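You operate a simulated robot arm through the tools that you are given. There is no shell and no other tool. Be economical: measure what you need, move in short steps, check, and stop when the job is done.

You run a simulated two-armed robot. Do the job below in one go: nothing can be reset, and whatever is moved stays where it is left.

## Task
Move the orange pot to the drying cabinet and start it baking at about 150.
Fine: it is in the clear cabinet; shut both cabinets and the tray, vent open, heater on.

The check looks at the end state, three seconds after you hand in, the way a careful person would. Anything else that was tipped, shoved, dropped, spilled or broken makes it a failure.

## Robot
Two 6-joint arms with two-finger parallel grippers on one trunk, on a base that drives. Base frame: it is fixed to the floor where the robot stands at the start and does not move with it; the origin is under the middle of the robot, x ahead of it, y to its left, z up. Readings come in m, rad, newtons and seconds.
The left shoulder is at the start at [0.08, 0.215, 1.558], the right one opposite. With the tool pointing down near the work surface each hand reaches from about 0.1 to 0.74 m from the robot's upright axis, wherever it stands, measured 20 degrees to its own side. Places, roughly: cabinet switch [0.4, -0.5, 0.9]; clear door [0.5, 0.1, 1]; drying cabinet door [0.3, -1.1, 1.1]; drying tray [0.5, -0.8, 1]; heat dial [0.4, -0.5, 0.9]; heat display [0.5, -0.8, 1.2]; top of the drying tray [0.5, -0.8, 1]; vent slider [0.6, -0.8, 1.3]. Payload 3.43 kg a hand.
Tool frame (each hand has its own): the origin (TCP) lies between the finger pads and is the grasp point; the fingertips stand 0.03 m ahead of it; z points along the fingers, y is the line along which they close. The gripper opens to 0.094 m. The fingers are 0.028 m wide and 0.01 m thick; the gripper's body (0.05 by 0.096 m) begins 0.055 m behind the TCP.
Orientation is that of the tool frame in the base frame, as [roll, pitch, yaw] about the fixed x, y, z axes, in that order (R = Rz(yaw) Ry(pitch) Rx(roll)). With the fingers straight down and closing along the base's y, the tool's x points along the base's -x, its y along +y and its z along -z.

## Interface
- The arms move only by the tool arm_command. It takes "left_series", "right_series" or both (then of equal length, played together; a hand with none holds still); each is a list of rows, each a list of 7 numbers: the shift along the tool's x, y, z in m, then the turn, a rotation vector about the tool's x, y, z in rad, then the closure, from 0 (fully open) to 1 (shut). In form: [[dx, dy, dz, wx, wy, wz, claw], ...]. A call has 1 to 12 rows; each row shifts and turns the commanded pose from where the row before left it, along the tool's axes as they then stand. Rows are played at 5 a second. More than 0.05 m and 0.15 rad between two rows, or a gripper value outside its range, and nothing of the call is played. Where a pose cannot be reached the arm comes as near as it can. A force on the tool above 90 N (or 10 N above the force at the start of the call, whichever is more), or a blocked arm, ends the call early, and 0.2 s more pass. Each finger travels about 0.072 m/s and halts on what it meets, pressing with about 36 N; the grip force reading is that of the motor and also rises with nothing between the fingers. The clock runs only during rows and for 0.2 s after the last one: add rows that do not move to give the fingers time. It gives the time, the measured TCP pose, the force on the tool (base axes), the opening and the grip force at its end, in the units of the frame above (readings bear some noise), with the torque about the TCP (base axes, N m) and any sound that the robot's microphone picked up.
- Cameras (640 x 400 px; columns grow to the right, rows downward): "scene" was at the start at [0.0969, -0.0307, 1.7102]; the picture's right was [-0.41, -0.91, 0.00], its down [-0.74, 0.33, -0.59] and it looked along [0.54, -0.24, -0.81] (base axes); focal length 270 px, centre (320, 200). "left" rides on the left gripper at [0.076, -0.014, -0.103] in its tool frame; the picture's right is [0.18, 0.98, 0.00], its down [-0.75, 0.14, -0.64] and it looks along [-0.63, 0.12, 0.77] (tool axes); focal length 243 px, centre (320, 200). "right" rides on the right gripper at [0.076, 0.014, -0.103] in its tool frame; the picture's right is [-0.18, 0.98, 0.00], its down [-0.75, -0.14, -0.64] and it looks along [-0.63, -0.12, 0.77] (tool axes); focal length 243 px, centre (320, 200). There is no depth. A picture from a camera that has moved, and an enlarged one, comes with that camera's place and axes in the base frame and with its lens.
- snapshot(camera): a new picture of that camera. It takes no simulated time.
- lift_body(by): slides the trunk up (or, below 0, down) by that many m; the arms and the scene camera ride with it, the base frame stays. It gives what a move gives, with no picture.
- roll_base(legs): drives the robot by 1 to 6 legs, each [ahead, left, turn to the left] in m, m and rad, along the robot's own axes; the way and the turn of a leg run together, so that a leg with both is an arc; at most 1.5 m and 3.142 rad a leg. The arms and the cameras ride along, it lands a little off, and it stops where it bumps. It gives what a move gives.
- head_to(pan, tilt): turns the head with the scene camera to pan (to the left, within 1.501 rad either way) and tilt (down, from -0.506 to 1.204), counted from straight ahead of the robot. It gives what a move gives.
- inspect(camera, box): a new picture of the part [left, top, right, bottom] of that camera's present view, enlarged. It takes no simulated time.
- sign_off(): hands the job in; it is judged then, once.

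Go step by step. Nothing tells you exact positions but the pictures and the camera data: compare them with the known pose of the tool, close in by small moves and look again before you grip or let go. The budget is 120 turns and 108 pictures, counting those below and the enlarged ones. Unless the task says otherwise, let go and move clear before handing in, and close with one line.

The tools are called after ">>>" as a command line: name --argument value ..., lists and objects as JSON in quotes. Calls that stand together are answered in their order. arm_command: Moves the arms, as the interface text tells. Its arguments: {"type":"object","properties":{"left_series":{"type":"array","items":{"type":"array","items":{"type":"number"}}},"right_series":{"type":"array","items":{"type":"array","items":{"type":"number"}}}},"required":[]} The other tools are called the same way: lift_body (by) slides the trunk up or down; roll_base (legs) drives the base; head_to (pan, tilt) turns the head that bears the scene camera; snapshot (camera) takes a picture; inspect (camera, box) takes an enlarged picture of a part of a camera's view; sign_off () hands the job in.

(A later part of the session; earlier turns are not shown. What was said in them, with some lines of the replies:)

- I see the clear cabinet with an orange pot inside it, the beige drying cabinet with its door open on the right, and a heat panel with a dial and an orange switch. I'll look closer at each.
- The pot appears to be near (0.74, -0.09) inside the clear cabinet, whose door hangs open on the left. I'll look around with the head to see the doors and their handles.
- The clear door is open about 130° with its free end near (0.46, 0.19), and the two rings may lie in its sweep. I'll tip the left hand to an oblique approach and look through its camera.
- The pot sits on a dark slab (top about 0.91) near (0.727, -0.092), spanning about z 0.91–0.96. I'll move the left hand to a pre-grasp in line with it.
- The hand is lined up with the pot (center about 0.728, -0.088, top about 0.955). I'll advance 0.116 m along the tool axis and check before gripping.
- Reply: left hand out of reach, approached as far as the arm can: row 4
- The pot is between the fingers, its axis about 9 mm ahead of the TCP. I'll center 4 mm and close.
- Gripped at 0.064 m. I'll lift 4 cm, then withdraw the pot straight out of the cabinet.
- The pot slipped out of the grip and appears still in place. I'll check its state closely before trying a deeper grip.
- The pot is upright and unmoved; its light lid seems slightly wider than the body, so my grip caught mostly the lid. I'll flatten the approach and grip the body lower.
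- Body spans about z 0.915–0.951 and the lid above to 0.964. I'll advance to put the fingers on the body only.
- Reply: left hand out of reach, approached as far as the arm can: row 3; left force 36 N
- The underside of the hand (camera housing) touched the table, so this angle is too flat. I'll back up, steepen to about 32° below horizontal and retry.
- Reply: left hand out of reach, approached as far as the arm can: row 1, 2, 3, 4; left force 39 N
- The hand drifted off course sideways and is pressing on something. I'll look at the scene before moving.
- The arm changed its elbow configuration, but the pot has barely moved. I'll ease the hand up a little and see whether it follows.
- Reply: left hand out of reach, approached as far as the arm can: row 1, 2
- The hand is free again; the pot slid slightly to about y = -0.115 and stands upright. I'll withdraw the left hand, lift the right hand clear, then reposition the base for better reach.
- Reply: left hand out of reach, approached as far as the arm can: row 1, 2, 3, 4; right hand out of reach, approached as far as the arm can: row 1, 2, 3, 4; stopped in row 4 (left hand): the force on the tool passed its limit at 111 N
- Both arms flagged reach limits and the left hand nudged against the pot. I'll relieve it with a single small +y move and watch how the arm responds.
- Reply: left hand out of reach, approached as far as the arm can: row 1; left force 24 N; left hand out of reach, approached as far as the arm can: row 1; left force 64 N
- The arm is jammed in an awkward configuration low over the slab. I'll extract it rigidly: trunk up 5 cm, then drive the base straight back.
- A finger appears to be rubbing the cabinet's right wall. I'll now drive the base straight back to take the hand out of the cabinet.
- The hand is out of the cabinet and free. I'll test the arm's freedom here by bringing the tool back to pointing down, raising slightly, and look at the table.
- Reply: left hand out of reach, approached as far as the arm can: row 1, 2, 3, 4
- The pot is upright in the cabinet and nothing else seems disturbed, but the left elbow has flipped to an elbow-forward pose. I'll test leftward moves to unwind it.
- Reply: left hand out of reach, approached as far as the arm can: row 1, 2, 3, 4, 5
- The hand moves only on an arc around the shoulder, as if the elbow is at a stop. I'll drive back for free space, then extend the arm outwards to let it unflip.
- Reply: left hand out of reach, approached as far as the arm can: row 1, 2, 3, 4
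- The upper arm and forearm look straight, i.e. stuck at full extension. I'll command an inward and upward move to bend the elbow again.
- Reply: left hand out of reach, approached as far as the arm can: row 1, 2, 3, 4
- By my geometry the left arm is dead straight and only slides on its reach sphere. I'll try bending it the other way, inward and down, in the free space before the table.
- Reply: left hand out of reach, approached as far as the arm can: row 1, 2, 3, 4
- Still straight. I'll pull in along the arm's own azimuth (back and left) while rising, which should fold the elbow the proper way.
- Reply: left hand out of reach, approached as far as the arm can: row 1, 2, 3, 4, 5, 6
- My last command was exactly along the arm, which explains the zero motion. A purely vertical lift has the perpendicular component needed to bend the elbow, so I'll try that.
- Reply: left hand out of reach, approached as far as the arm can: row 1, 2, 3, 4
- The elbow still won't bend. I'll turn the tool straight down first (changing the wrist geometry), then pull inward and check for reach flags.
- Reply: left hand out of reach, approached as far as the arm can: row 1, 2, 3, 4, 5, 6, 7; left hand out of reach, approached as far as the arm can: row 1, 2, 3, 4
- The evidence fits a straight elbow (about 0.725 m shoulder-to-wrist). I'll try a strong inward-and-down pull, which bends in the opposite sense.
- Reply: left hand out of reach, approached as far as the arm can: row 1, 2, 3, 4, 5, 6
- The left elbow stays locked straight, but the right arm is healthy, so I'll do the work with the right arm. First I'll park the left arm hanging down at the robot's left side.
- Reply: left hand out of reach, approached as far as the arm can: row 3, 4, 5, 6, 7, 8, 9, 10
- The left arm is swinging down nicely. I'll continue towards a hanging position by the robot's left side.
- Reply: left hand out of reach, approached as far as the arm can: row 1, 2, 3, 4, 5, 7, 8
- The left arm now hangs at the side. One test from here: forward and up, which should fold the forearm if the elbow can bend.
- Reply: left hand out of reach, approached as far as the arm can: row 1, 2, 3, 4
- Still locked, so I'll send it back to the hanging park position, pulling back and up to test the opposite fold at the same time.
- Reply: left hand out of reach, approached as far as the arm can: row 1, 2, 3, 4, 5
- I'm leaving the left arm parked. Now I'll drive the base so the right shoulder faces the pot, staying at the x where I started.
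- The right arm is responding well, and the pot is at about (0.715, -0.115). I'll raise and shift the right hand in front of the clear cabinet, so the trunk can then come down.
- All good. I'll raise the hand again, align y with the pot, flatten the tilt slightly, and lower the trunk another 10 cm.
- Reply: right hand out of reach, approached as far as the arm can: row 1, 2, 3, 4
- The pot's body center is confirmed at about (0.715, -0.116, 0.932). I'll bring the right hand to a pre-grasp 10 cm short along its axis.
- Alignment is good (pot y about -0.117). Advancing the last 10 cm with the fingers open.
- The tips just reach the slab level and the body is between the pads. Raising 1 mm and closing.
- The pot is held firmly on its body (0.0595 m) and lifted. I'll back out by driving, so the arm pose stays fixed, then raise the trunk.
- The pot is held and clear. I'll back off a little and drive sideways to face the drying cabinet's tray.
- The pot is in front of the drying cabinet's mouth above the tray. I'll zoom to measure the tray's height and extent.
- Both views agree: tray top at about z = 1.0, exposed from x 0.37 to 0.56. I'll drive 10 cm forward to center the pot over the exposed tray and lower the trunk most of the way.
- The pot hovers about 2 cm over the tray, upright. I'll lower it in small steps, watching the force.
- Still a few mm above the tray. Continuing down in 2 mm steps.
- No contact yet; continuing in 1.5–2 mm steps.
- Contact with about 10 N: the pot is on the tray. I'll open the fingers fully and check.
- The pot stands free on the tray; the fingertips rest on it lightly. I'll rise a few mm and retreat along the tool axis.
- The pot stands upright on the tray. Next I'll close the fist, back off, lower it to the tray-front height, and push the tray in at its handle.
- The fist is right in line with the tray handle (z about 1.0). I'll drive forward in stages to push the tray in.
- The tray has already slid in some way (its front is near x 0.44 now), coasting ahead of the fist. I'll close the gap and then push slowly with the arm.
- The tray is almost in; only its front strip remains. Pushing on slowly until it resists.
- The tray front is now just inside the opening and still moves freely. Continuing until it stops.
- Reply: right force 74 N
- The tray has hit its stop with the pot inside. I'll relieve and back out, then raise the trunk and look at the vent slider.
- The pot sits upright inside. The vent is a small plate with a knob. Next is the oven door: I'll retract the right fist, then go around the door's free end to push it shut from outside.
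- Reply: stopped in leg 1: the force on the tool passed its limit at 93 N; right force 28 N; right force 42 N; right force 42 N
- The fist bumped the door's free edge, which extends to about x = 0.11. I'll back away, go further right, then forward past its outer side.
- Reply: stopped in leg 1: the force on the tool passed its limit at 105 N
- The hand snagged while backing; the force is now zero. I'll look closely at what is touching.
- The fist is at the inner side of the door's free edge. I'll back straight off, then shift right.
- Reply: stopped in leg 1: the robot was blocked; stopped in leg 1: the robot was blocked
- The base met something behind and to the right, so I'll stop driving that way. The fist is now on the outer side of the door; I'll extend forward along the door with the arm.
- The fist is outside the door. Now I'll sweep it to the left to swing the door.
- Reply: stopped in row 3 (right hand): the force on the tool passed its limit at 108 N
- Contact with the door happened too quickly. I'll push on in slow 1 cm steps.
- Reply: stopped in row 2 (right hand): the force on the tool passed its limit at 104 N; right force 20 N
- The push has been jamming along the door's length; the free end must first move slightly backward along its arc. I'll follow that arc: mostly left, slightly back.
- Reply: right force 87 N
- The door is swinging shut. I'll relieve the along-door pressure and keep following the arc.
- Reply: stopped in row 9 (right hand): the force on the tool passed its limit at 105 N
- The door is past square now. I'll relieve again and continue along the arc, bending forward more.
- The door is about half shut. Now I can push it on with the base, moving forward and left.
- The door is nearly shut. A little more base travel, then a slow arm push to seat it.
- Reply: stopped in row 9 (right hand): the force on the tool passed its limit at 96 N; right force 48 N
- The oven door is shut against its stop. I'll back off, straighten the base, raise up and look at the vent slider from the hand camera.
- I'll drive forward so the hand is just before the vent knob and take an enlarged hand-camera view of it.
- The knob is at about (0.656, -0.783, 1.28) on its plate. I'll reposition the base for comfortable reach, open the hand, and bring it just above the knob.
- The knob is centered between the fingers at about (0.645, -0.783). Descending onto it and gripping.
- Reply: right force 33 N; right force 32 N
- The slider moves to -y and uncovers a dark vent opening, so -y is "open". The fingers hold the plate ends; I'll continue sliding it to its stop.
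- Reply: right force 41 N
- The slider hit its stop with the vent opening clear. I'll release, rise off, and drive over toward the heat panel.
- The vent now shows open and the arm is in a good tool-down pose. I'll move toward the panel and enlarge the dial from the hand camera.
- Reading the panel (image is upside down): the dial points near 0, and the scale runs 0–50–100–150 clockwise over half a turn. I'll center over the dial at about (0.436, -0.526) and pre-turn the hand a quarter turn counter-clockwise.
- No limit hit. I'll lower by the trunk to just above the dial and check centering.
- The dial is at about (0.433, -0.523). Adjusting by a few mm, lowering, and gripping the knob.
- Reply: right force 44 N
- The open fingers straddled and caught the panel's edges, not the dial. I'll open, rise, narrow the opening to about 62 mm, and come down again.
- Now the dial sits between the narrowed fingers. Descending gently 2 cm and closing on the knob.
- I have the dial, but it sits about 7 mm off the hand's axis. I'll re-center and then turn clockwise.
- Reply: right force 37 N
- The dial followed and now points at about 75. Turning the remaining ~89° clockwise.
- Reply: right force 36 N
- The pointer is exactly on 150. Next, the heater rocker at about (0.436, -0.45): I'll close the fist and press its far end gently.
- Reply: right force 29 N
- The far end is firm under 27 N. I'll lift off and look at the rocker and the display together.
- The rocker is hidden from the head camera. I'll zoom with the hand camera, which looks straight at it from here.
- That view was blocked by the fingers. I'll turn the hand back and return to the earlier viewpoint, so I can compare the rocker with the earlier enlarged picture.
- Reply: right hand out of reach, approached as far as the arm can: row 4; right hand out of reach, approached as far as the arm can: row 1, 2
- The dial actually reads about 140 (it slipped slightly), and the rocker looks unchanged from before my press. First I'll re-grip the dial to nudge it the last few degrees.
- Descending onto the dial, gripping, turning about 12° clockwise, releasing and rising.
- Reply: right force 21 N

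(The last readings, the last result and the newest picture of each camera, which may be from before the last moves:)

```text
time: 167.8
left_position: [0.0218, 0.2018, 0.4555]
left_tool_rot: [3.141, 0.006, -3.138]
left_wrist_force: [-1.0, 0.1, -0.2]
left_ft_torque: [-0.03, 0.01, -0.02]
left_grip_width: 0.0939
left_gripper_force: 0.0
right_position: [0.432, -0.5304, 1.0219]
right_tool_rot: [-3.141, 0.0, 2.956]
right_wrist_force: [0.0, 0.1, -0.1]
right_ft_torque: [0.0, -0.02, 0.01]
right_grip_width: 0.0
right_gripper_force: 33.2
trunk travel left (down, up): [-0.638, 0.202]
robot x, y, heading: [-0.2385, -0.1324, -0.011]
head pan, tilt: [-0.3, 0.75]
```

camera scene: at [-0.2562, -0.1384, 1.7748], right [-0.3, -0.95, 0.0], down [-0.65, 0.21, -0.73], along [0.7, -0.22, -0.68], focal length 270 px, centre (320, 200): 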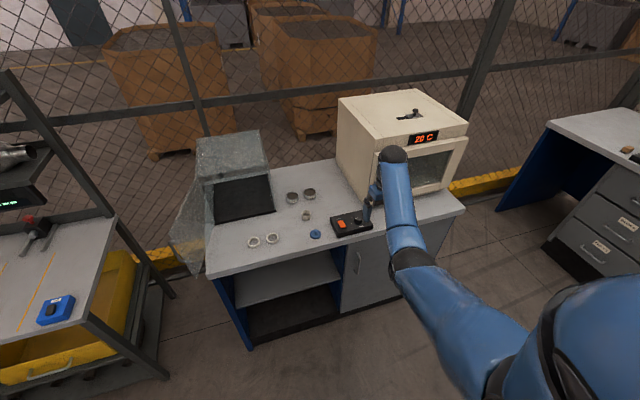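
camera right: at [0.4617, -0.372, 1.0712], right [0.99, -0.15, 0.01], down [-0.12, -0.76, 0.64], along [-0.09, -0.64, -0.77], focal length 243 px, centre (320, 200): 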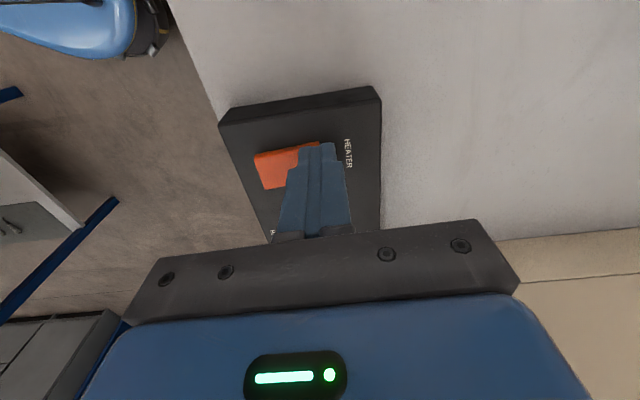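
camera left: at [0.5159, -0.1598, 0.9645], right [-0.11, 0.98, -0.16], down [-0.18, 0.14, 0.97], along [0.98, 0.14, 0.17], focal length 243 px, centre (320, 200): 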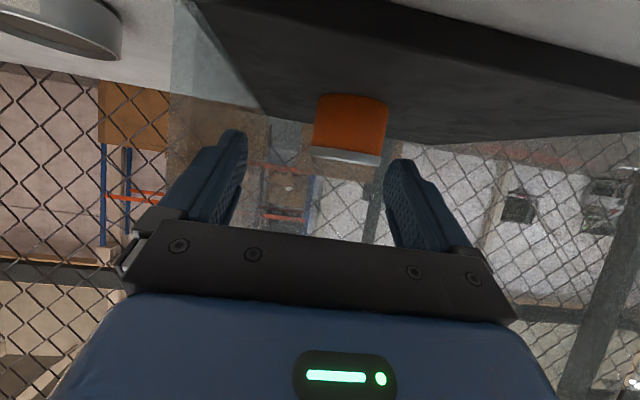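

Dial nudged with about 12° more. Now I'll probe the near end of the heater rocker, lightly at first.

>>> arm_command --right_series '[[0.0143, 0.038, 0, 0, 0, 0, 1], [0.0143, 0.038, 0, 0, 0, 0, 1], [0, 0, 0.016, 0, 0, 0, 1], [0, 0, 0.016, 0, 0, 0, 1], [0, 0, 0.012, 0, 0, 0, 1], [0, 0, 0, 0, 0, 0, 1]]'

>>> arm_command --right_series '[[0, 0, 0.003, 0, 0, 0, 1], [0, 0, 0.003, 0, 0, 0, 1], [0, 0, 0, 0, 0, 0, 1]]'

>>> arm_command --right_series '[[0, 0, 0.003, 0, 0, 0, 1], [0, 0, 0.003, 0, 0, 0, 1], [0, 0, 0, 0, 0, 0, 1]]'

```text
time: 169.2
left_position: [0.0216, 0.2018, 0.4562]
left_tool_rot: [-3.141, 0.008, -3.137]
left_wrist_force: [-0.3, -0.2, 0.2]
left_ft_torque: [-0.01, 0.0, -0.01]
left_grip_width: 0.0943
left_gripper_force: 0.1
right_position: [0.4407, -0.456, 0.9693]
right_tool_rot: [-3.139, 0.014, 2.955]
right_wrist_force: [4.2, -5.6, 35.0]
right_ft_torque: [0.0, 0.17, -0.28]
right_grip_width: 0.0
right_gripper_force: 33.0
right hand out of reach, approached as far as the arm can: row 1, 2
trunk travel left (down, up): [-0.638, 0.202]
robot x, y, heading: [-0.2366, -0.1361, -0.009]
head pan, tilt: [-0.3, 0.75]
heard: click
```

```text
time: 170.0
left_position: [0.0203, 0.2021, 0.457]
left_tool_rot: [3.142, 0.012, -3.138]
left_wrist_force: [0.2, 1.0, 0.2]
left_ft_torque: [0.01, 0.01, -0.01]
left_grip_width: 0.0941
left_gripper_force: 0.0
right_position: [0.4402, -0.4561, 0.9699]
right_tool_rot: [-3.14, 0.025, 2.955]
right_wrist_force: [1.0, -11.3, 61.4]
right_ft_torque: [-0.1, 0.43, -0.12]
right_grip_width: 0.0001
right_gripper_force: 33.3
trunk travel left (down, up): [-0.638, 0.202]
robot x, y, heading: [-0.2362, -0.1342, -0.014]
head pan, tilt: [-0.3, 0.75]
```

```text
time: 170.8
left_position: [0.0187, 0.2023, 0.4578]
left_tool_rot: [-3.14, 0.015, -3.137]
left_wrist_force: [0.3, 0.6, 0.3]
left_ft_torque: [0.02, 0.04, -0.03]
left_grip_width: 0.0938
left_gripper_force: 0.0
right_position: [0.4399, -0.456, 0.971]
right_tool_rot: [3.141, 0.037, 2.956]
right_wrist_force: [-0.9, -16.8, 78.5]
right_ft_torque: [-0.16, 0.62, -0.06]
right_grip_width: 0.0001
right_gripper_force: 32.9
trunk travel left (down, up): [-0.638, 0.202]
robot x, y, heading: [-0.2398, -0.1359, -0.007]
head pan, tilt: [-0.3, 0.75]
```

The microphone heard a click: the heater switch toggled. I'll lift off and check the panel and the display.

>>> arm_command --right_series '[[0, 0, -0.03, 0, 0, 0, 1], [0, 0, -0.03, 0, 0, 0, 1], [0, 0, 0, 0, 0, 0, 1]]'

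>>> lift_body --by 0.12

>>> roll_base --legs '[[-0.12, 0.12, 0]]'

>>> snapshot --camera "scene"

```text
time: 171.6
left_position: [0.0212, 0.202, 0.456]
left_tool_rot: [3.139, 0.006, -3.137]
left_wrist_force: [-0.7, -0.4, -1.5]
left_ft_torque: [-0.02, -0.04, 0.03]
left_grip_width: 0.094
left_gripper_force: 0.0
right_position: [0.4407, -0.4558, 1.0091]
right_tool_rot: [3.14, -0.004, 2.959]
right_wrist_force: [0.5, -0.1, -0.2]
right_ft_torque: [0.02, -0.01, 0.0]
right_grip_width: 0.0
right_gripper_force: 33.0
trunk travel left (down, up): [-0.638, 0.202]
robot x, y, heading: [-0.2348, -0.1321, -0.012]
head pan, tilt: [-0.3, 0.75]
heard: click
```

```text
time: 173.1
left_position: [0.0224, 0.2014, 0.5761]
left_tool_rot: [3.141, 0.006, -3.138]
left_wrist_force: [0.3, 0.2, 0.7]
left_ft_torque: [0.03, 0.02, 0.01]
left_grip_width: 0.0938
left_gripper_force: 0.1
right_position: [0.4426, -0.4592, 1.1304]
right_tool_rot: [3.139, 0.001, 2.957]
right_wrist_force: [-0.2, -0.2, -0.7]
right_ft_torque: [0.0, -0.02, 0.0]
right_grip_width: 0.0002
right_gripper_force: 33.1
trunk travel left (down, up): [-0.758, 0.082]
robot x, y, heading: [-0.2388, -0.135, -0.016]
head pan, tilt: [-0.3, 0.75]
```

```text
time: 174.5
left_position: [-0.0932, 0.3182, 0.5766]
left_tool_rot: [3.137, 0.004, -3.14]
left_wrist_force: [-0.3, -0.1, -0.4]
left_ft_torque: [0.01, 0.01, -0.02]
left_grip_width: 0.0939
left_gripper_force: 0.1
right_position: [0.3285, -0.3406, 1.127]
right_tool_rot: [3.14, -0.004, 2.956]
right_wrist_force: [0.5, 0.6, -0.3]
right_ft_torque: [0.01, 0.01, 0.0]
right_grip_width: 0.0001
right_gripper_force: 33.2
trunk travel left (down, up): [-0.758, 0.082]
robot x, y, heading: [-0.3558, -0.0154, -0.014]
head pan, tilt: [-0.3, 0.75]
```

```text
3 pictures are left
camera scene: at [-0.2424, -0.0443, 1.6944], right [-0.31, -0.95, 0.0], down [-0.65, 0.21, -0.73], along [0.69, -0.22, -0.68], focal length 270 px, centre (320, 200)
```

scene: 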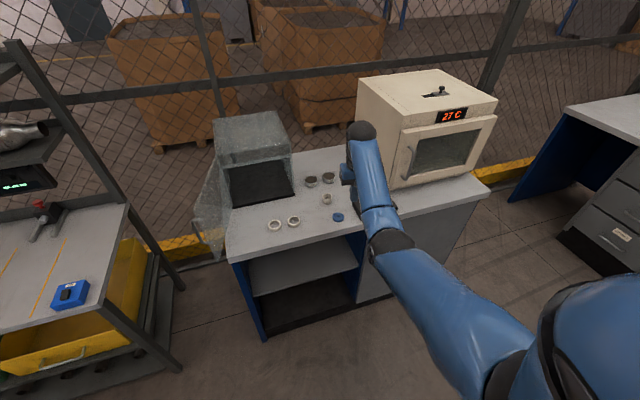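

The display has risen to 27 C, so the heater is warming. Last job: the clear door. I'll enlarge it to judge its bottom edge against the rings and where to push.

>>> inspect --camera "scene" --box '[180, 100, 320, 265]'

```text
2.42 times, centred on (250, 182) of scene
camera zoom: at [-0.2424, -0.0443, 1.6944], right [-0.31, -0.95, 0.0], down [-0.65, 0.21, -0.73], along [0.69, -0.22, -0.68], focal length 654 px, centre (490, 242)
```

zoom: 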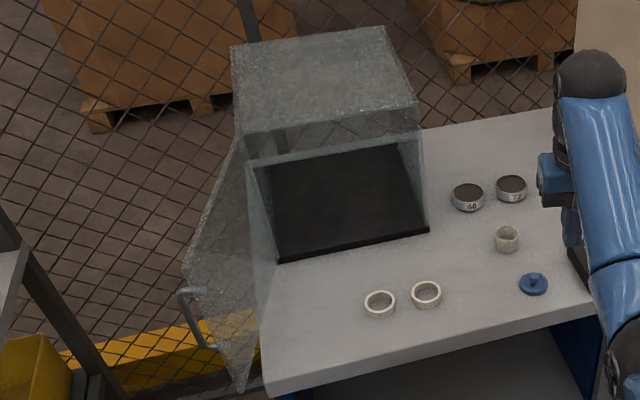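

The door's bottom sits at slab-top level (about 0.91+), above the flat rings, with its free end near (0.38, 0.13). I'll ready the right fist pointing forward and drive around to the door's outer side.

>>> arm_command --right_series '[[0.0325, 0.015, 0, 0, 0, -0.1, 1], [0.0325, 0.015, 0, 0, 0, -0.1, 1], [0.0325, 0.015, 0, 0, 0, 0, 1], [0.0325, 0.015, 0, 0, 0, 0, 1], [0, 0, 0, 0, -0.15, 0, 1], [0, 0, 0, 0, -0.15, 0, 1], [0, 0, 0, 0, -0.15, 0, 1], [0, 0, 0, 0, -0.15, 0, 1], [0, 0, 0, 0, -0.15, 0, 1], [0, 0, 0, 0, -0.15, 0, 1], [0, 0, 0, 0, 0, 0, 1]]'

>>> roll_base --legs '[[0, 0.5, 0]]'

```text
time: 176.9
left_position: [-0.0934, 0.3203, 0.5748]
left_tool_rot: [3.14, 0.004, -3.14]
left_wrist_force: [-0.3, 0.8, 0.0]
left_ft_torque: [0.02, -0.01, 0.01]
left_grip_width: 0.094
left_gripper_force: 0.1
right_position: [0.2767, -0.2794, 1.0603]
right_tool_rot: [3.14, 0.901, -3.127]
right_wrist_force: [0.6, 0.3, 1.2]
right_ft_torque: [0.01, 0.0, 0.0]
right_grip_width: 0.0
right_gripper_force: 33.0
right hand out of reach, approached as far as the arm can: row 1, 2, 3, 4
trunk travel left (down, up): [-0.758, 0.082]
robot x, y, heading: [-0.355, -0.0145, -0.012]
head pan, tilt: [-0.3, 0.75]
```

```text
time: 180.0
left_position: [-0.0869, 0.8372, 0.5771]
left_tool_rot: [3.138, 0.006, -3.139]
left_wrist_force: [-0.4, 0.1, 0.2]
left_ft_torque: [-0.01, 0.02, 0.01]
left_grip_width: 0.0941
left_gripper_force: 0.0
right_position: [0.2843, 0.2351, 1.0606]
right_tool_rot: [3.141, 0.899, -3.131]
right_wrist_force: [-0.1, 0.0, -0.2]
right_ft_torque: [-0.01, 0.02, -0.03]
right_grip_width: 0.0001
right_gripper_force: 32.6
trunk travel left (down, up): [-0.758, 0.082]
robot x, y, heading: [-0.3525, 0.5008, -0.012]
head pan, tilt: [-0.3, 0.75]
```

The fist is left of the door line. I'll drive forward past its free end, staying clear of the handle.

>>> roll_base --legs '[[0.15, 0.02, 0]]'

>>> arm_command --right_series '[[0, -0.012, 0, 0, 0, 0, 1], [0, -0.012, 0, 0, 0, 0, 1], [0, -0.012, 0, 0, 0, 0, 1], [0, -0.012, 0, 0, 0, 0, 1], [0, -0.012, 0, 0, 0, 0, 1], [0.001, -0.012, -0.001, 0, 0, 0, 1], [0.001, -0.012, -0.001, 0, 0, 0, 1], [0.001, -0.012, -0.001, 0, 0, 0, 1], [0.001, -0.012, -0.001, 0, 0, 0, 1], [0, 0, 0, 0, 0, 0, 1]]'

```text
time: 181.3
left_position: [0.0605, 0.8558, 0.575]
left_tool_rot: [3.141, 0.007, -3.134]
left_wrist_force: [0.5, -0.3, 0.1]
left_ft_torque: [0.0, -0.01, -0.03]
left_grip_width: 0.0938
left_gripper_force: 0.0
right_position: [0.4325, 0.2561, 1.0625]
right_tool_rot: [-3.14, 0.903, -3.122]
right_wrist_force: [0.7, -0.3, 0.4]
right_ft_torque: [-0.02, 0.03, 0.01]
right_grip_width: 0.0
right_gripper_force: 32.6
trunk travel left (down, up): [-0.758, 0.082]
robot x, y, heading: [-0.1992, 0.5215, -0.013]
head pan, tilt: [-0.3, 0.75]
```

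```text
time: 183.5
left_position: [0.0623, 0.8568, 0.5751]
left_tool_rot: [3.141, 0.006, -3.135]
left_wrist_force: [0.0, -0.3, 0.5]
left_ft_torque: [0.0, 0.0, -0.02]
left_grip_width: 0.0942
left_gripper_force: 0.1
right_position: [0.432, 0.1495, 1.0602]
right_tool_rot: [3.141, 0.898, -3.123]
right_wrist_force: [-0.2, 0.2, -0.1]
right_ft_torque: [0.02, 0.01, 0.01]
right_grip_width: 0.0
right_gripper_force: 32.6
trunk travel left (down, up): [-0.758, 0.082]
robot x, y, heading: [-0.1974, 0.5229, -0.007]
head pan, tilt: [-0.3, 0.75]
```

No contact force yet; continuing the slow sweep to the right.

>>> arm_command --right_series '[[0, -0.012, 0, 0, 0, 0, 1], [0, -0.012, 0, 0, 0, 0, 1], [0, -0.012, 0, 0, 0, 0, 1], [0, -0.012, 0, 0, 0, 0, 1], [0, -0.012, 0, 0, 0, 0, 1], [0, -0.012, 0, 0, 0, 0, 1], [0, -0.012, 0, 0, 0, 0, 1], [0, -0.012, 0, 0, 0, 0, 1], [0, -0.012, 0, 0, 0, 0, 1], [0, -0.012, 0, 0, 0, 0, 1], [0, 0, 0, 0, 0, 0, 1]]'

```text
time: 185.9
left_position: [0.0607, 0.8553, 0.5752]
left_tool_rot: [3.139, 0.006, -3.135]
left_wrist_force: [-0.2, 0.2, 0.1]
left_ft_torque: [0.03, 0.01, -0.01]
left_grip_width: 0.0938
left_gripper_force: 0.1
right_position: [0.4354, 0.0304, 1.0606]
right_tool_rot: [3.139, 0.897, -3.125]
right_wrist_force: [0.4, -0.2, -0.2]
right_ft_torque: [0.01, 0.02, 0.02]
right_grip_width: 0.0
right_gripper_force: 33.0
trunk travel left (down, up): [-0.758, 0.082]
robot x, y, heading: [-0.1974, 0.5243, -0.009]
head pan, tilt: [-0.3, 0.75]
```

The door moves with almost no resistance. I'll continue right to y about -0.09, then push forward to close it.

>>> arm_command --right_series '[[0, -0.012, 0, 0, 0, 0, 1], [0, -0.012, 0, 0, 0, 0, 1], [0, -0.012, 0, 0, 0, 0, 1], [0, -0.012, 0, 0, 0, 0, 1], [0, -0.012, 0, 0, 0, 0, 1], [0, -0.012, 0, 0, 0, 0, 1], [0, -0.012, 0, 0, 0, 0, 1], [0, -0.012, 0, 0, 0, 0, 1], [0, -0.012, 0, 0, 0, 0, 1], [0, -0.012, 0, 0, 0, 0, 1], [0, 0, 0, 0, 0, 0, 1]]'

>>> snapshot --camera "right"

```text
time: 188.3
left_position: [0.0613, 0.8564, 0.5751]
left_tool_rot: [3.139, 0.005, -3.134]
left_wrist_force: [-0.4, 0.1, -0.3]
left_ft_torque: [0.02, -0.02, 0.03]
left_grip_width: 0.0941
left_gripper_force: 0.0
right_position: [0.4364, -0.09, 1.0593]
right_tool_rot: [-3.141, 0.899, -3.125]
right_wrist_force: [0.0, 0.1, 0.4]
right_ft_torque: [0.02, 0.01, 0.01]
right_grip_width: 0.0
right_gripper_force: 33.2
trunk travel left (down, up): [-0.758, 0.082]
robot x, y, heading: [-0.1982, 0.5209, -0.01]
head pan, tilt: [-0.3, 0.75]
```

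```text
1 pictures are left
camera right: at [0.308, -0.079, 1.0649], right [0.1, 0.98, 0.14], down [-0.03, -0.14, 0.99], along [0.99, -0.1, 0.02], focal length 243 px, centre (320, 200)
```

right: 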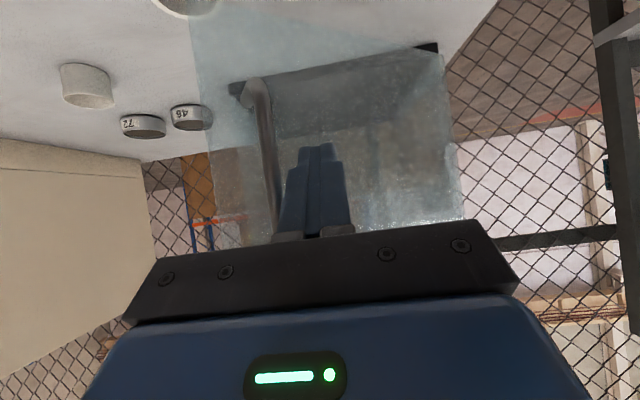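

The clear door is in front of the fist, most of the way round. I'll push it forward with the base in small steps.

>>> roll_base --legs '[[0.09, 0, 0]]'

>>> roll_base --legs '[[0.03, 0, 0]]'

```text
time: 189.4
left_position: [0.1487, 0.8559, 0.5762]
left_tool_rot: [-3.141, 0.011, -3.134]
left_wrist_force: [-0.8, 0.9, 0.1]
left_ft_torque: [-0.03, -0.02, 0.04]
left_grip_width: 0.094
left_gripper_force: 0.1
right_position: [0.5213, -0.0913, 1.0644]
right_tool_rot: [-3.141, 0.906, -3.123]
right_wrist_force: [-0.2, 0.2, 0.3]
right_ft_torque: [0.0, 0.0, -0.02]
right_grip_width: 0.0001
right_gripper_force: 32.9
trunk travel left (down, up): [-0.758, 0.082]
robot x, y, heading: [-0.1068, 0.5223, -0.006]
head pan, tilt: [-0.3, 0.75]
```

```text
time: 190.3
left_position: [0.177, 0.8553, 0.5756]
left_tool_rot: [3.141, 0.008, -3.135]
left_wrist_force: [0.1, 1.7, -0.3]
left_ft_torque: [0.01, 0.02, 0.0]
left_grip_width: 0.0938
left_gripper_force: 0.0
right_position: [0.5509, -0.0912, 1.0638]
right_tool_rot: [3.141, 0.904, -3.125]
right_wrist_force: [-0.3, 0.0, 0.6]
right_ft_torque: [0.0, -0.02, 0.01]
right_grip_width: 0.0
right_gripper_force: 33.0
trunk travel left (down, up): [-0.758, 0.082]
robot x, y, heading: [-0.076, 0.5209, -0.007]
head pan, tilt: [-0.3, 0.75]
```

No resistance yet; continuing in 2 cm steps.

>>> roll_base --legs '[[0.02, 0, 0]]'

>>> roll_base --legs '[[0.015, 0, 0]]'

>>> roll_base --legs '[[0.012, 0, 0]]'

```text
time: 191.1
left_position: [0.197, 0.8543, 0.5756]
left_tool_rot: [3.141, 0.006, -3.133]
left_wrist_force: [0.3, -0.6, -0.5]
left_ft_torque: [0.02, 0.0, 0.0]
left_grip_width: 0.0936
left_gripper_force: 0.1
right_position: [0.5732, -0.0935, 1.0621]
right_tool_rot: [3.141, 0.902, -3.123]
right_wrist_force: [-0.2, -0.5, -0.3]
right_ft_torque: [0.01, -0.01, 0.01]
right_grip_width: 0.0001
right_gripper_force: 32.6
trunk travel left (down, up): [-0.758, 0.082]
robot x, y, heading: [-0.0593, 0.5226, -0.007]
head pan, tilt: [-0.3, 0.75]
```

```text
time: 191.8
left_position: [0.2108, 0.8552, 0.5774]
left_tool_rot: [3.141, 0.012, -3.136]
left_wrist_force: [-0.1, 0.0, 0.0]
left_ft_torque: [-0.02, 0.03, 0.0]
left_grip_width: 0.0941
left_gripper_force: 0.0
right_position: [0.5788, -0.0925, 1.0607]
right_tool_rot: [3.134, 0.898, -3.128]
right_wrist_force: [-51.8, 9.5, -7.9]
right_ft_torque: [-0.34, 0.68, 0.29]
right_grip_width: 0.0002
right_gripper_force: 32.8
trunk travel left (down, up): [-0.758, 0.082]
robot x, y, heading: [-0.041, 0.5185, -0.01]
head pan, tilt: [-0.3, 0.75]
```

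```text
time: 192.6
left_position: [0.2212, 0.854, 0.5772]
left_tool_rot: [-3.141, 0.015, -3.139]
left_wrist_force: [1.1, -0.5, 0.7]
left_ft_torque: [-0.04, 0.01, -0.02]
left_grip_width: 0.0939
left_gripper_force: 0.1
right_position: [0.5783, -0.0934, 1.0595]
right_tool_rot: [3.129, 0.888, -3.139]
right_wrist_force: [-72.4, 14.7, -1.9]
right_ft_torque: [-0.58, 0.61, 0.46]
right_grip_width: 0.0
right_gripper_force: 32.9
trunk travel left (down, up): [-0.758, 0.082]
robot x, y, heading: [-0.0339, 0.5192, -0.014]
head pan, tilt: [-0.3, 0.75]
```

The clear door is shut against its frame. I'll back away, move to a clear viewpoint, and use the last picture to verify the panel, display and cabinets.

>>> roll_base --legs '[[-0.3, 0, 0], [0, -1.2, 0]]'

>>> head_to --pan 0.25 --tilt 0.75

>>> inspect --camera "scene" --box '[170, 70, 480, 270]'

```text
time: 200.4
left_position: [-0.1038, -0.3484, 0.5753]
left_tool_rot: [3.141, 0.004, -3.141]
left_wrist_force: [-0.7, 0.5, -0.1]
left_ft_torque: [-0.01, -0.01, 0.02]
left_grip_width: 0.0938
left_gripper_force: 0.0
right_position: [0.2593, -1.2966, 1.0502]
right_tool_rot: [3.128, 0.877, -3.142]
right_wrist_force: [0.1, 0.3, 0.5]
right_ft_torque: [0.0, 0.01, 0.03]
right_grip_width: 0.0
right_gripper_force: 33.3
trunk travel left (down, up): [-0.758, 0.082]
robot x, y, heading: [-0.3643, -0.6847, -0.015]
head pan, tilt: [-0.3, 0.75]
```

```text
time: 201.4
left_position: [-0.1034, -0.3481, 0.5754]
left_tool_rot: [-3.141, 0.004, 3.14]
left_wrist_force: [0.4, -0.2, -0.1]
left_ft_torque: [0.0, 0.03, 0.01]
left_grip_width: 0.0939
left_gripper_force: 0.0
right_position: [0.2594, -1.2982, 1.0512]
right_tool_rot: [3.126, 0.876, -3.14]
right_wrist_force: [0.5, 0.0, 0.1]
right_ft_torque: [-0.01, 0.04, -0.02]
right_grip_width: 0.0
right_gripper_force: 32.8
trunk travel left (down, up): [-0.758, 0.082]
robot x, y, heading: [-0.3648, -0.6783, -0.013]
head pan, tilt: [0.25, 0.75]
```

```text
2.00 times, centred on (325, 170) of scene
camera zoom: at [-0.2527, -0.6638, 1.6948], right [0.23, -0.97, 0.0], down [-0.66, -0.16, -0.73], along [0.71, 0.17, -0.68], focal length 539 px, centre (310, 260)
```

zoom: 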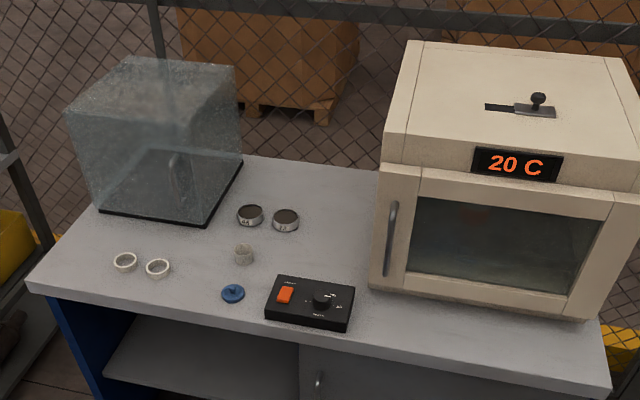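

The doors and vent are right, but the display has fallen back to 20 C: my fist straddled the rocker's middle, and the second click on lift-off switched it off again. I must press only its near end (x about 0.415). First, back to a tool-down pose.

>>> arm_command --right_series '[[0, 0, 0, 0, 0.15, 0, 1], [0, 0, 0, 0, 0.15, 0, 1], [0, 0, 0, 0, 0.15, 0, 1], [0, 0, 0, 0, 0.15, 0, 1], [0, 0, 0, 0, 0.15, 0, 1], [0, 0, 0, 0, 0.126, 0, 1], [-0.0092, 0.044, -0.003, 0, 0, 0, 1], [-0.0092, 0.044, -0.003, 0, 0, 0, 1], [-0.0092, 0.044, -0.003, 0, 0, 0, 1], [-0.0092, 0.044, -0.003, 0, 0, 0, 1], [-0.0092, 0.044, -0.003, 0, 0, 0, 1], [0, 0, 0, 0, 0, 0, 1]]'

>>> roll_base --legs '[[0, 0.63, 0.013]]'

```text
time: 204.0
left_position: [-0.1037, -0.3493, 0.5756]
left_tool_rot: [-3.141, 0.003, 3.14]
left_wrist_force: [-0.4, -0.5, -0.6]
left_ft_torque: [0.01, 0.0, -0.03]
left_grip_width: 0.094
left_gripper_force: 0.0
right_position: [0.2912, -1.0648, 1.0702]
right_tool_rot: [3.132, 0.001, -3.132]
right_wrist_force: [-0.2, -0.3, 0.0]
right_ft_torque: [0.0, 0.02, -0.06]
right_grip_width: 0.0
right_gripper_force: 33.5
right hand out of reach, approached as far as the arm can: row 6
trunk travel left (down, up): [-0.758, 0.082]
robot x, y, heading: [-0.3623, -0.68, -0.015]
head pan, tilt: [0.25, 0.75]
```

```text
time: 207.4
left_position: [-0.0972, 0.2692, 0.5757]
left_tool_rot: [3.141, 0.003, -3.137]
left_wrist_force: [-0.2, -0.5, 0.0]
left_ft_torque: [0.01, 0.0, -0.01]
left_grip_width: 0.0938
left_gripper_force: 0.1
right_position: [0.3032, -0.4446, 1.0697]
right_tool_rot: [3.131, 0.0, -3.124]
right_wrist_force: [0.0, -0.2, 1.3]
right_ft_torque: [0.0, 0.03, -0.01]
right_grip_width: 0.0
right_gripper_force: 32.7
trunk travel left (down, up): [-0.758, 0.082]
robot x, y, heading: [-0.3622, -0.0641, -0.009]
head pan, tilt: [0.25, 0.75]
```

The hand is tool-down at (0.303, -0.445). Driving forward to put the fist over the rocker's near end.

>>> roll_base --legs '[[0.112, -0.006, 0]]'

>>> lift_body --by -0.085

```text
time: 208.6
left_position: [0.0109, 0.2617, 0.5768]
left_tool_rot: [-3.141, 0.007, -3.136]
left_wrist_force: [-0.3, 0.1, -0.3]
left_ft_torque: [0.03, -0.02, 0.02]
left_grip_width: 0.0937
left_gripper_force: 0.1
right_position: [0.4088, -0.4503, 1.0741]
right_tool_rot: [3.132, 0.007, -3.124]
right_wrist_force: [-1.0, 0.3, 0.6]
right_ft_torque: [-0.02, -0.02, -0.02]
right_grip_width: 0.0002
right_gripper_force: 32.7
trunk travel left (down, up): [-0.758, 0.082]
robot x, y, heading: [-0.2477, -0.0694, -0.01]
head pan, tilt: [0.25, 0.75]
```

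```text
time: 209.8
left_position: [0.012, 0.2639, 0.4896]
left_tool_rot: [-3.141, 0.003, -3.135]
left_wrist_force: [0.4, 0.0, 0.0]
left_ft_torque: [0.02, 0.0, 0.01]
left_grip_width: 0.0938
left_gripper_force: 0.1
right_position: [0.4122, -0.4504, 0.986]
right_tool_rot: [3.133, 0.003, -3.124]
right_wrist_force: [0.5, 1.4, -0.4]
right_ft_torque: [0.02, -0.02, 0.02]
right_grip_width: 0.0
right_gripper_force: 32.6
trunk travel left (down, up): [-0.673, 0.167]
robot x, y, heading: [-0.2469, -0.0712, -0.009]
head pan, tilt: [0.25, 0.75]
```

Positioned at x = 0.412. Pressing down in small steps and listening for the click.

>>> arm_command --right_series '[[0, 0, 0.004, 0, 0, 0, 1], [0, 0, 0.004, 0, 0, 0, 1], [0, 0, 0.003, 0, 0, 0, 1], [0, 0, 0, 0, 0, 0, 1]]'

>>> arm_command --right_series '[[0, 0, 0.003, 0, 0, 0, 1], [0, 0, 0.003, 0, 0, 0, 1], [0, 0, 0, 0, 0, 0, 1]]'

```text
time: 210.8
left_position: [0.0116, 0.262, 0.4906]
left_tool_rot: [-3.142, 0.002, -3.137]
left_wrist_force: [0.2, 0.3, 0.6]
left_ft_torque: [0.0, 0.02, -0.01]
left_grip_width: 0.0938
left_gripper_force: 0.0
right_position: [0.413, -0.4527, 0.9742]
right_tool_rot: [3.131, 0.0, -3.123]
right_wrist_force: [0.1, -0.1, 0.7]
right_ft_torque: [0.03, -0.02, -0.01]
right_grip_width: 0.0
right_gripper_force: 32.9
trunk travel left (down, up): [-0.673, 0.167]
robot x, y, heading: [-0.2426, -0.0712, -0.011]
head pan, tilt: [0.25, 0.75]
```

```text
time: 211.6
left_position: [0.0114, 0.2627, 0.4913]
left_tool_rot: [3.141, 0.003, -3.135]
left_wrist_force: [-0.8, 0.5, -0.7]
left_ft_torque: [0.01, 0.0, 0.01]
left_grip_width: 0.0942
left_gripper_force: 0.1
right_position: [0.4109, -0.4507, 0.9698]
right_tool_rot: [3.134, 0.003, -3.124]
right_wrist_force: [-1.6, -1.3, 2.4]
right_ft_torque: [-0.06, 0.0, -0.04]
right_grip_width: 0.0001
right_gripper_force: 33.3
trunk travel left (down, up): [-0.673, 0.167]
robot x, y, heading: [-0.2424, -0.0713, -0.015]
head pan, tilt: [0.25, 0.75]
heard: click
```

A click at only a couple of newtons: the near end went over. I'll press 2 mm further to seat it and then lift straight up, listening for any second click.

>>> arm_command --right_series '[[0, 0, 0.002, 0, 0, 0, 1], [0, 0, 0, 0, 0, 0, 1]]'

>>> arm_command --right_series '[[0, 0, -0.01, 0, 0, 0, 1], [0, 0, -0.02, 0, 0, 0, 1], [0, 0, 0, 0, 0, 0, 1]]'

```text
time: 212.2
left_position: [0.0115, 0.2622, 0.4903]
left_tool_rot: [-3.141, 0.003, -3.136]
left_wrist_force: [-0.6, 0.2, 0.6]
left_ft_torque: [0.0, 0.01, 0.01]
left_grip_width: 0.0941
left_gripper_force: 0.1
right_position: [0.4117, -0.4506, 0.9694]
right_tool_rot: [3.134, 0.005, -3.125]
right_wrist_force: [-0.5, -4.1, 13.2]
right_ft_torque: [-0.12, -0.21, 0.04]
right_grip_width: 0.0
right_gripper_force: 32.6
trunk travel left (down, up): [-0.673, 0.167]
robot x, y, heading: [-0.2466, -0.0705, -0.014]
head pan, tilt: [0.25, 0.75]
```

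```text
time: 213.0
left_position: [0.0113, 0.263, 0.4903]
left_tool_rot: [3.141, 0.003, -3.136]
left_wrist_force: [0.3, -0.6, 0.3]
left_ft_torque: [0.01, -0.03, -0.01]
left_grip_width: 0.0941
left_gripper_force: 0.1
right_position: [0.411, -0.4503, 0.9964]
right_tool_rot: [3.132, 0.0, -3.122]
right_wrist_force: [0.0, 0.3, 1.1]
right_ft_torque: [-0.02, 0.0, 0.02]
right_grip_width: 0.0
right_gripper_force: 33.4
trunk travel left (down, up): [-0.673, 0.167]
robot x, y, heading: [-0.2428, -0.0708, -0.001]
head pan, tilt: [0.25, 0.75]
```

One click on pressing and none on release, from the off state, so the heater is on now. I'll move clear and hand in.

>>> lift_body --by 0.1

>>> roll_base --legs '[[-0.18, 0, 0]]'

```text
time: 214.4
left_position: [0.0111, 0.2639, 0.5905]
left_tool_rot: [3.14, 0.001, -3.136]
left_wrist_force: [0.4, 0.2, 0.0]
left_ft_torque: [0.0, 0.0, 0.0]
left_grip_width: 0.0942
left_gripper_force: 0.1
right_position: [0.4132, -0.4503, 1.0972]
right_tool_rot: [3.132, 0.0, -3.124]
right_wrist_force: [0.2, 0.1, -0.3]
right_ft_torque: [0.0, -0.02, 0.0]
right_grip_width: 0.0
right_gripper_force: 33.5
trunk travel left (down, up): [-0.773, 0.067]
robot x, y, heading: [-0.2475, -0.0715, -0.008]
head pan, tilt: [0.25, 0.75]
```

```text
time: 215.9
left_position: [-0.1657, 0.2654, 0.5894]
left_tool_rot: [3.141, 0.002, -3.139]
left_wrist_force: [0.3, -0.4, -0.5]
left_ft_torque: [0.0, 0.0, 0.0]
left_grip_width: 0.0939
left_gripper_force: 0.0
right_position: [0.2321, -0.45, 1.0934]
right_tool_rot: [3.132, -0.005, -3.128]
right_wrist_force: [0.0, 0.1, 0.2]
right_ft_torque: [0.01, 0.01, 0.02]
right_grip_width: 0.0
right_gripper_force: 33.0
trunk travel left (down, up): [-0.773, 0.067]
robot x, y, heading: [-0.4308, -0.0675, -0.012]
head pan, tilt: [0.25, 0.75]
```

The robot is clear: the pot is on the closed tray, both cabinets are shut, the vent is open, the dial is near 150 and the heater switch has clicked on. Handing in.

>>> sign_off

```text
The job is handed in.
```

The orange pot is on the closed tray in the drying cabinet, with both cabinets shut, the vent open, the dial near 150 and the heater switched on. I had no pictures left to check two of these: the heater rests on one switch click, after an earlier press had cut out, and the dial on a final 12° turn from about 140.
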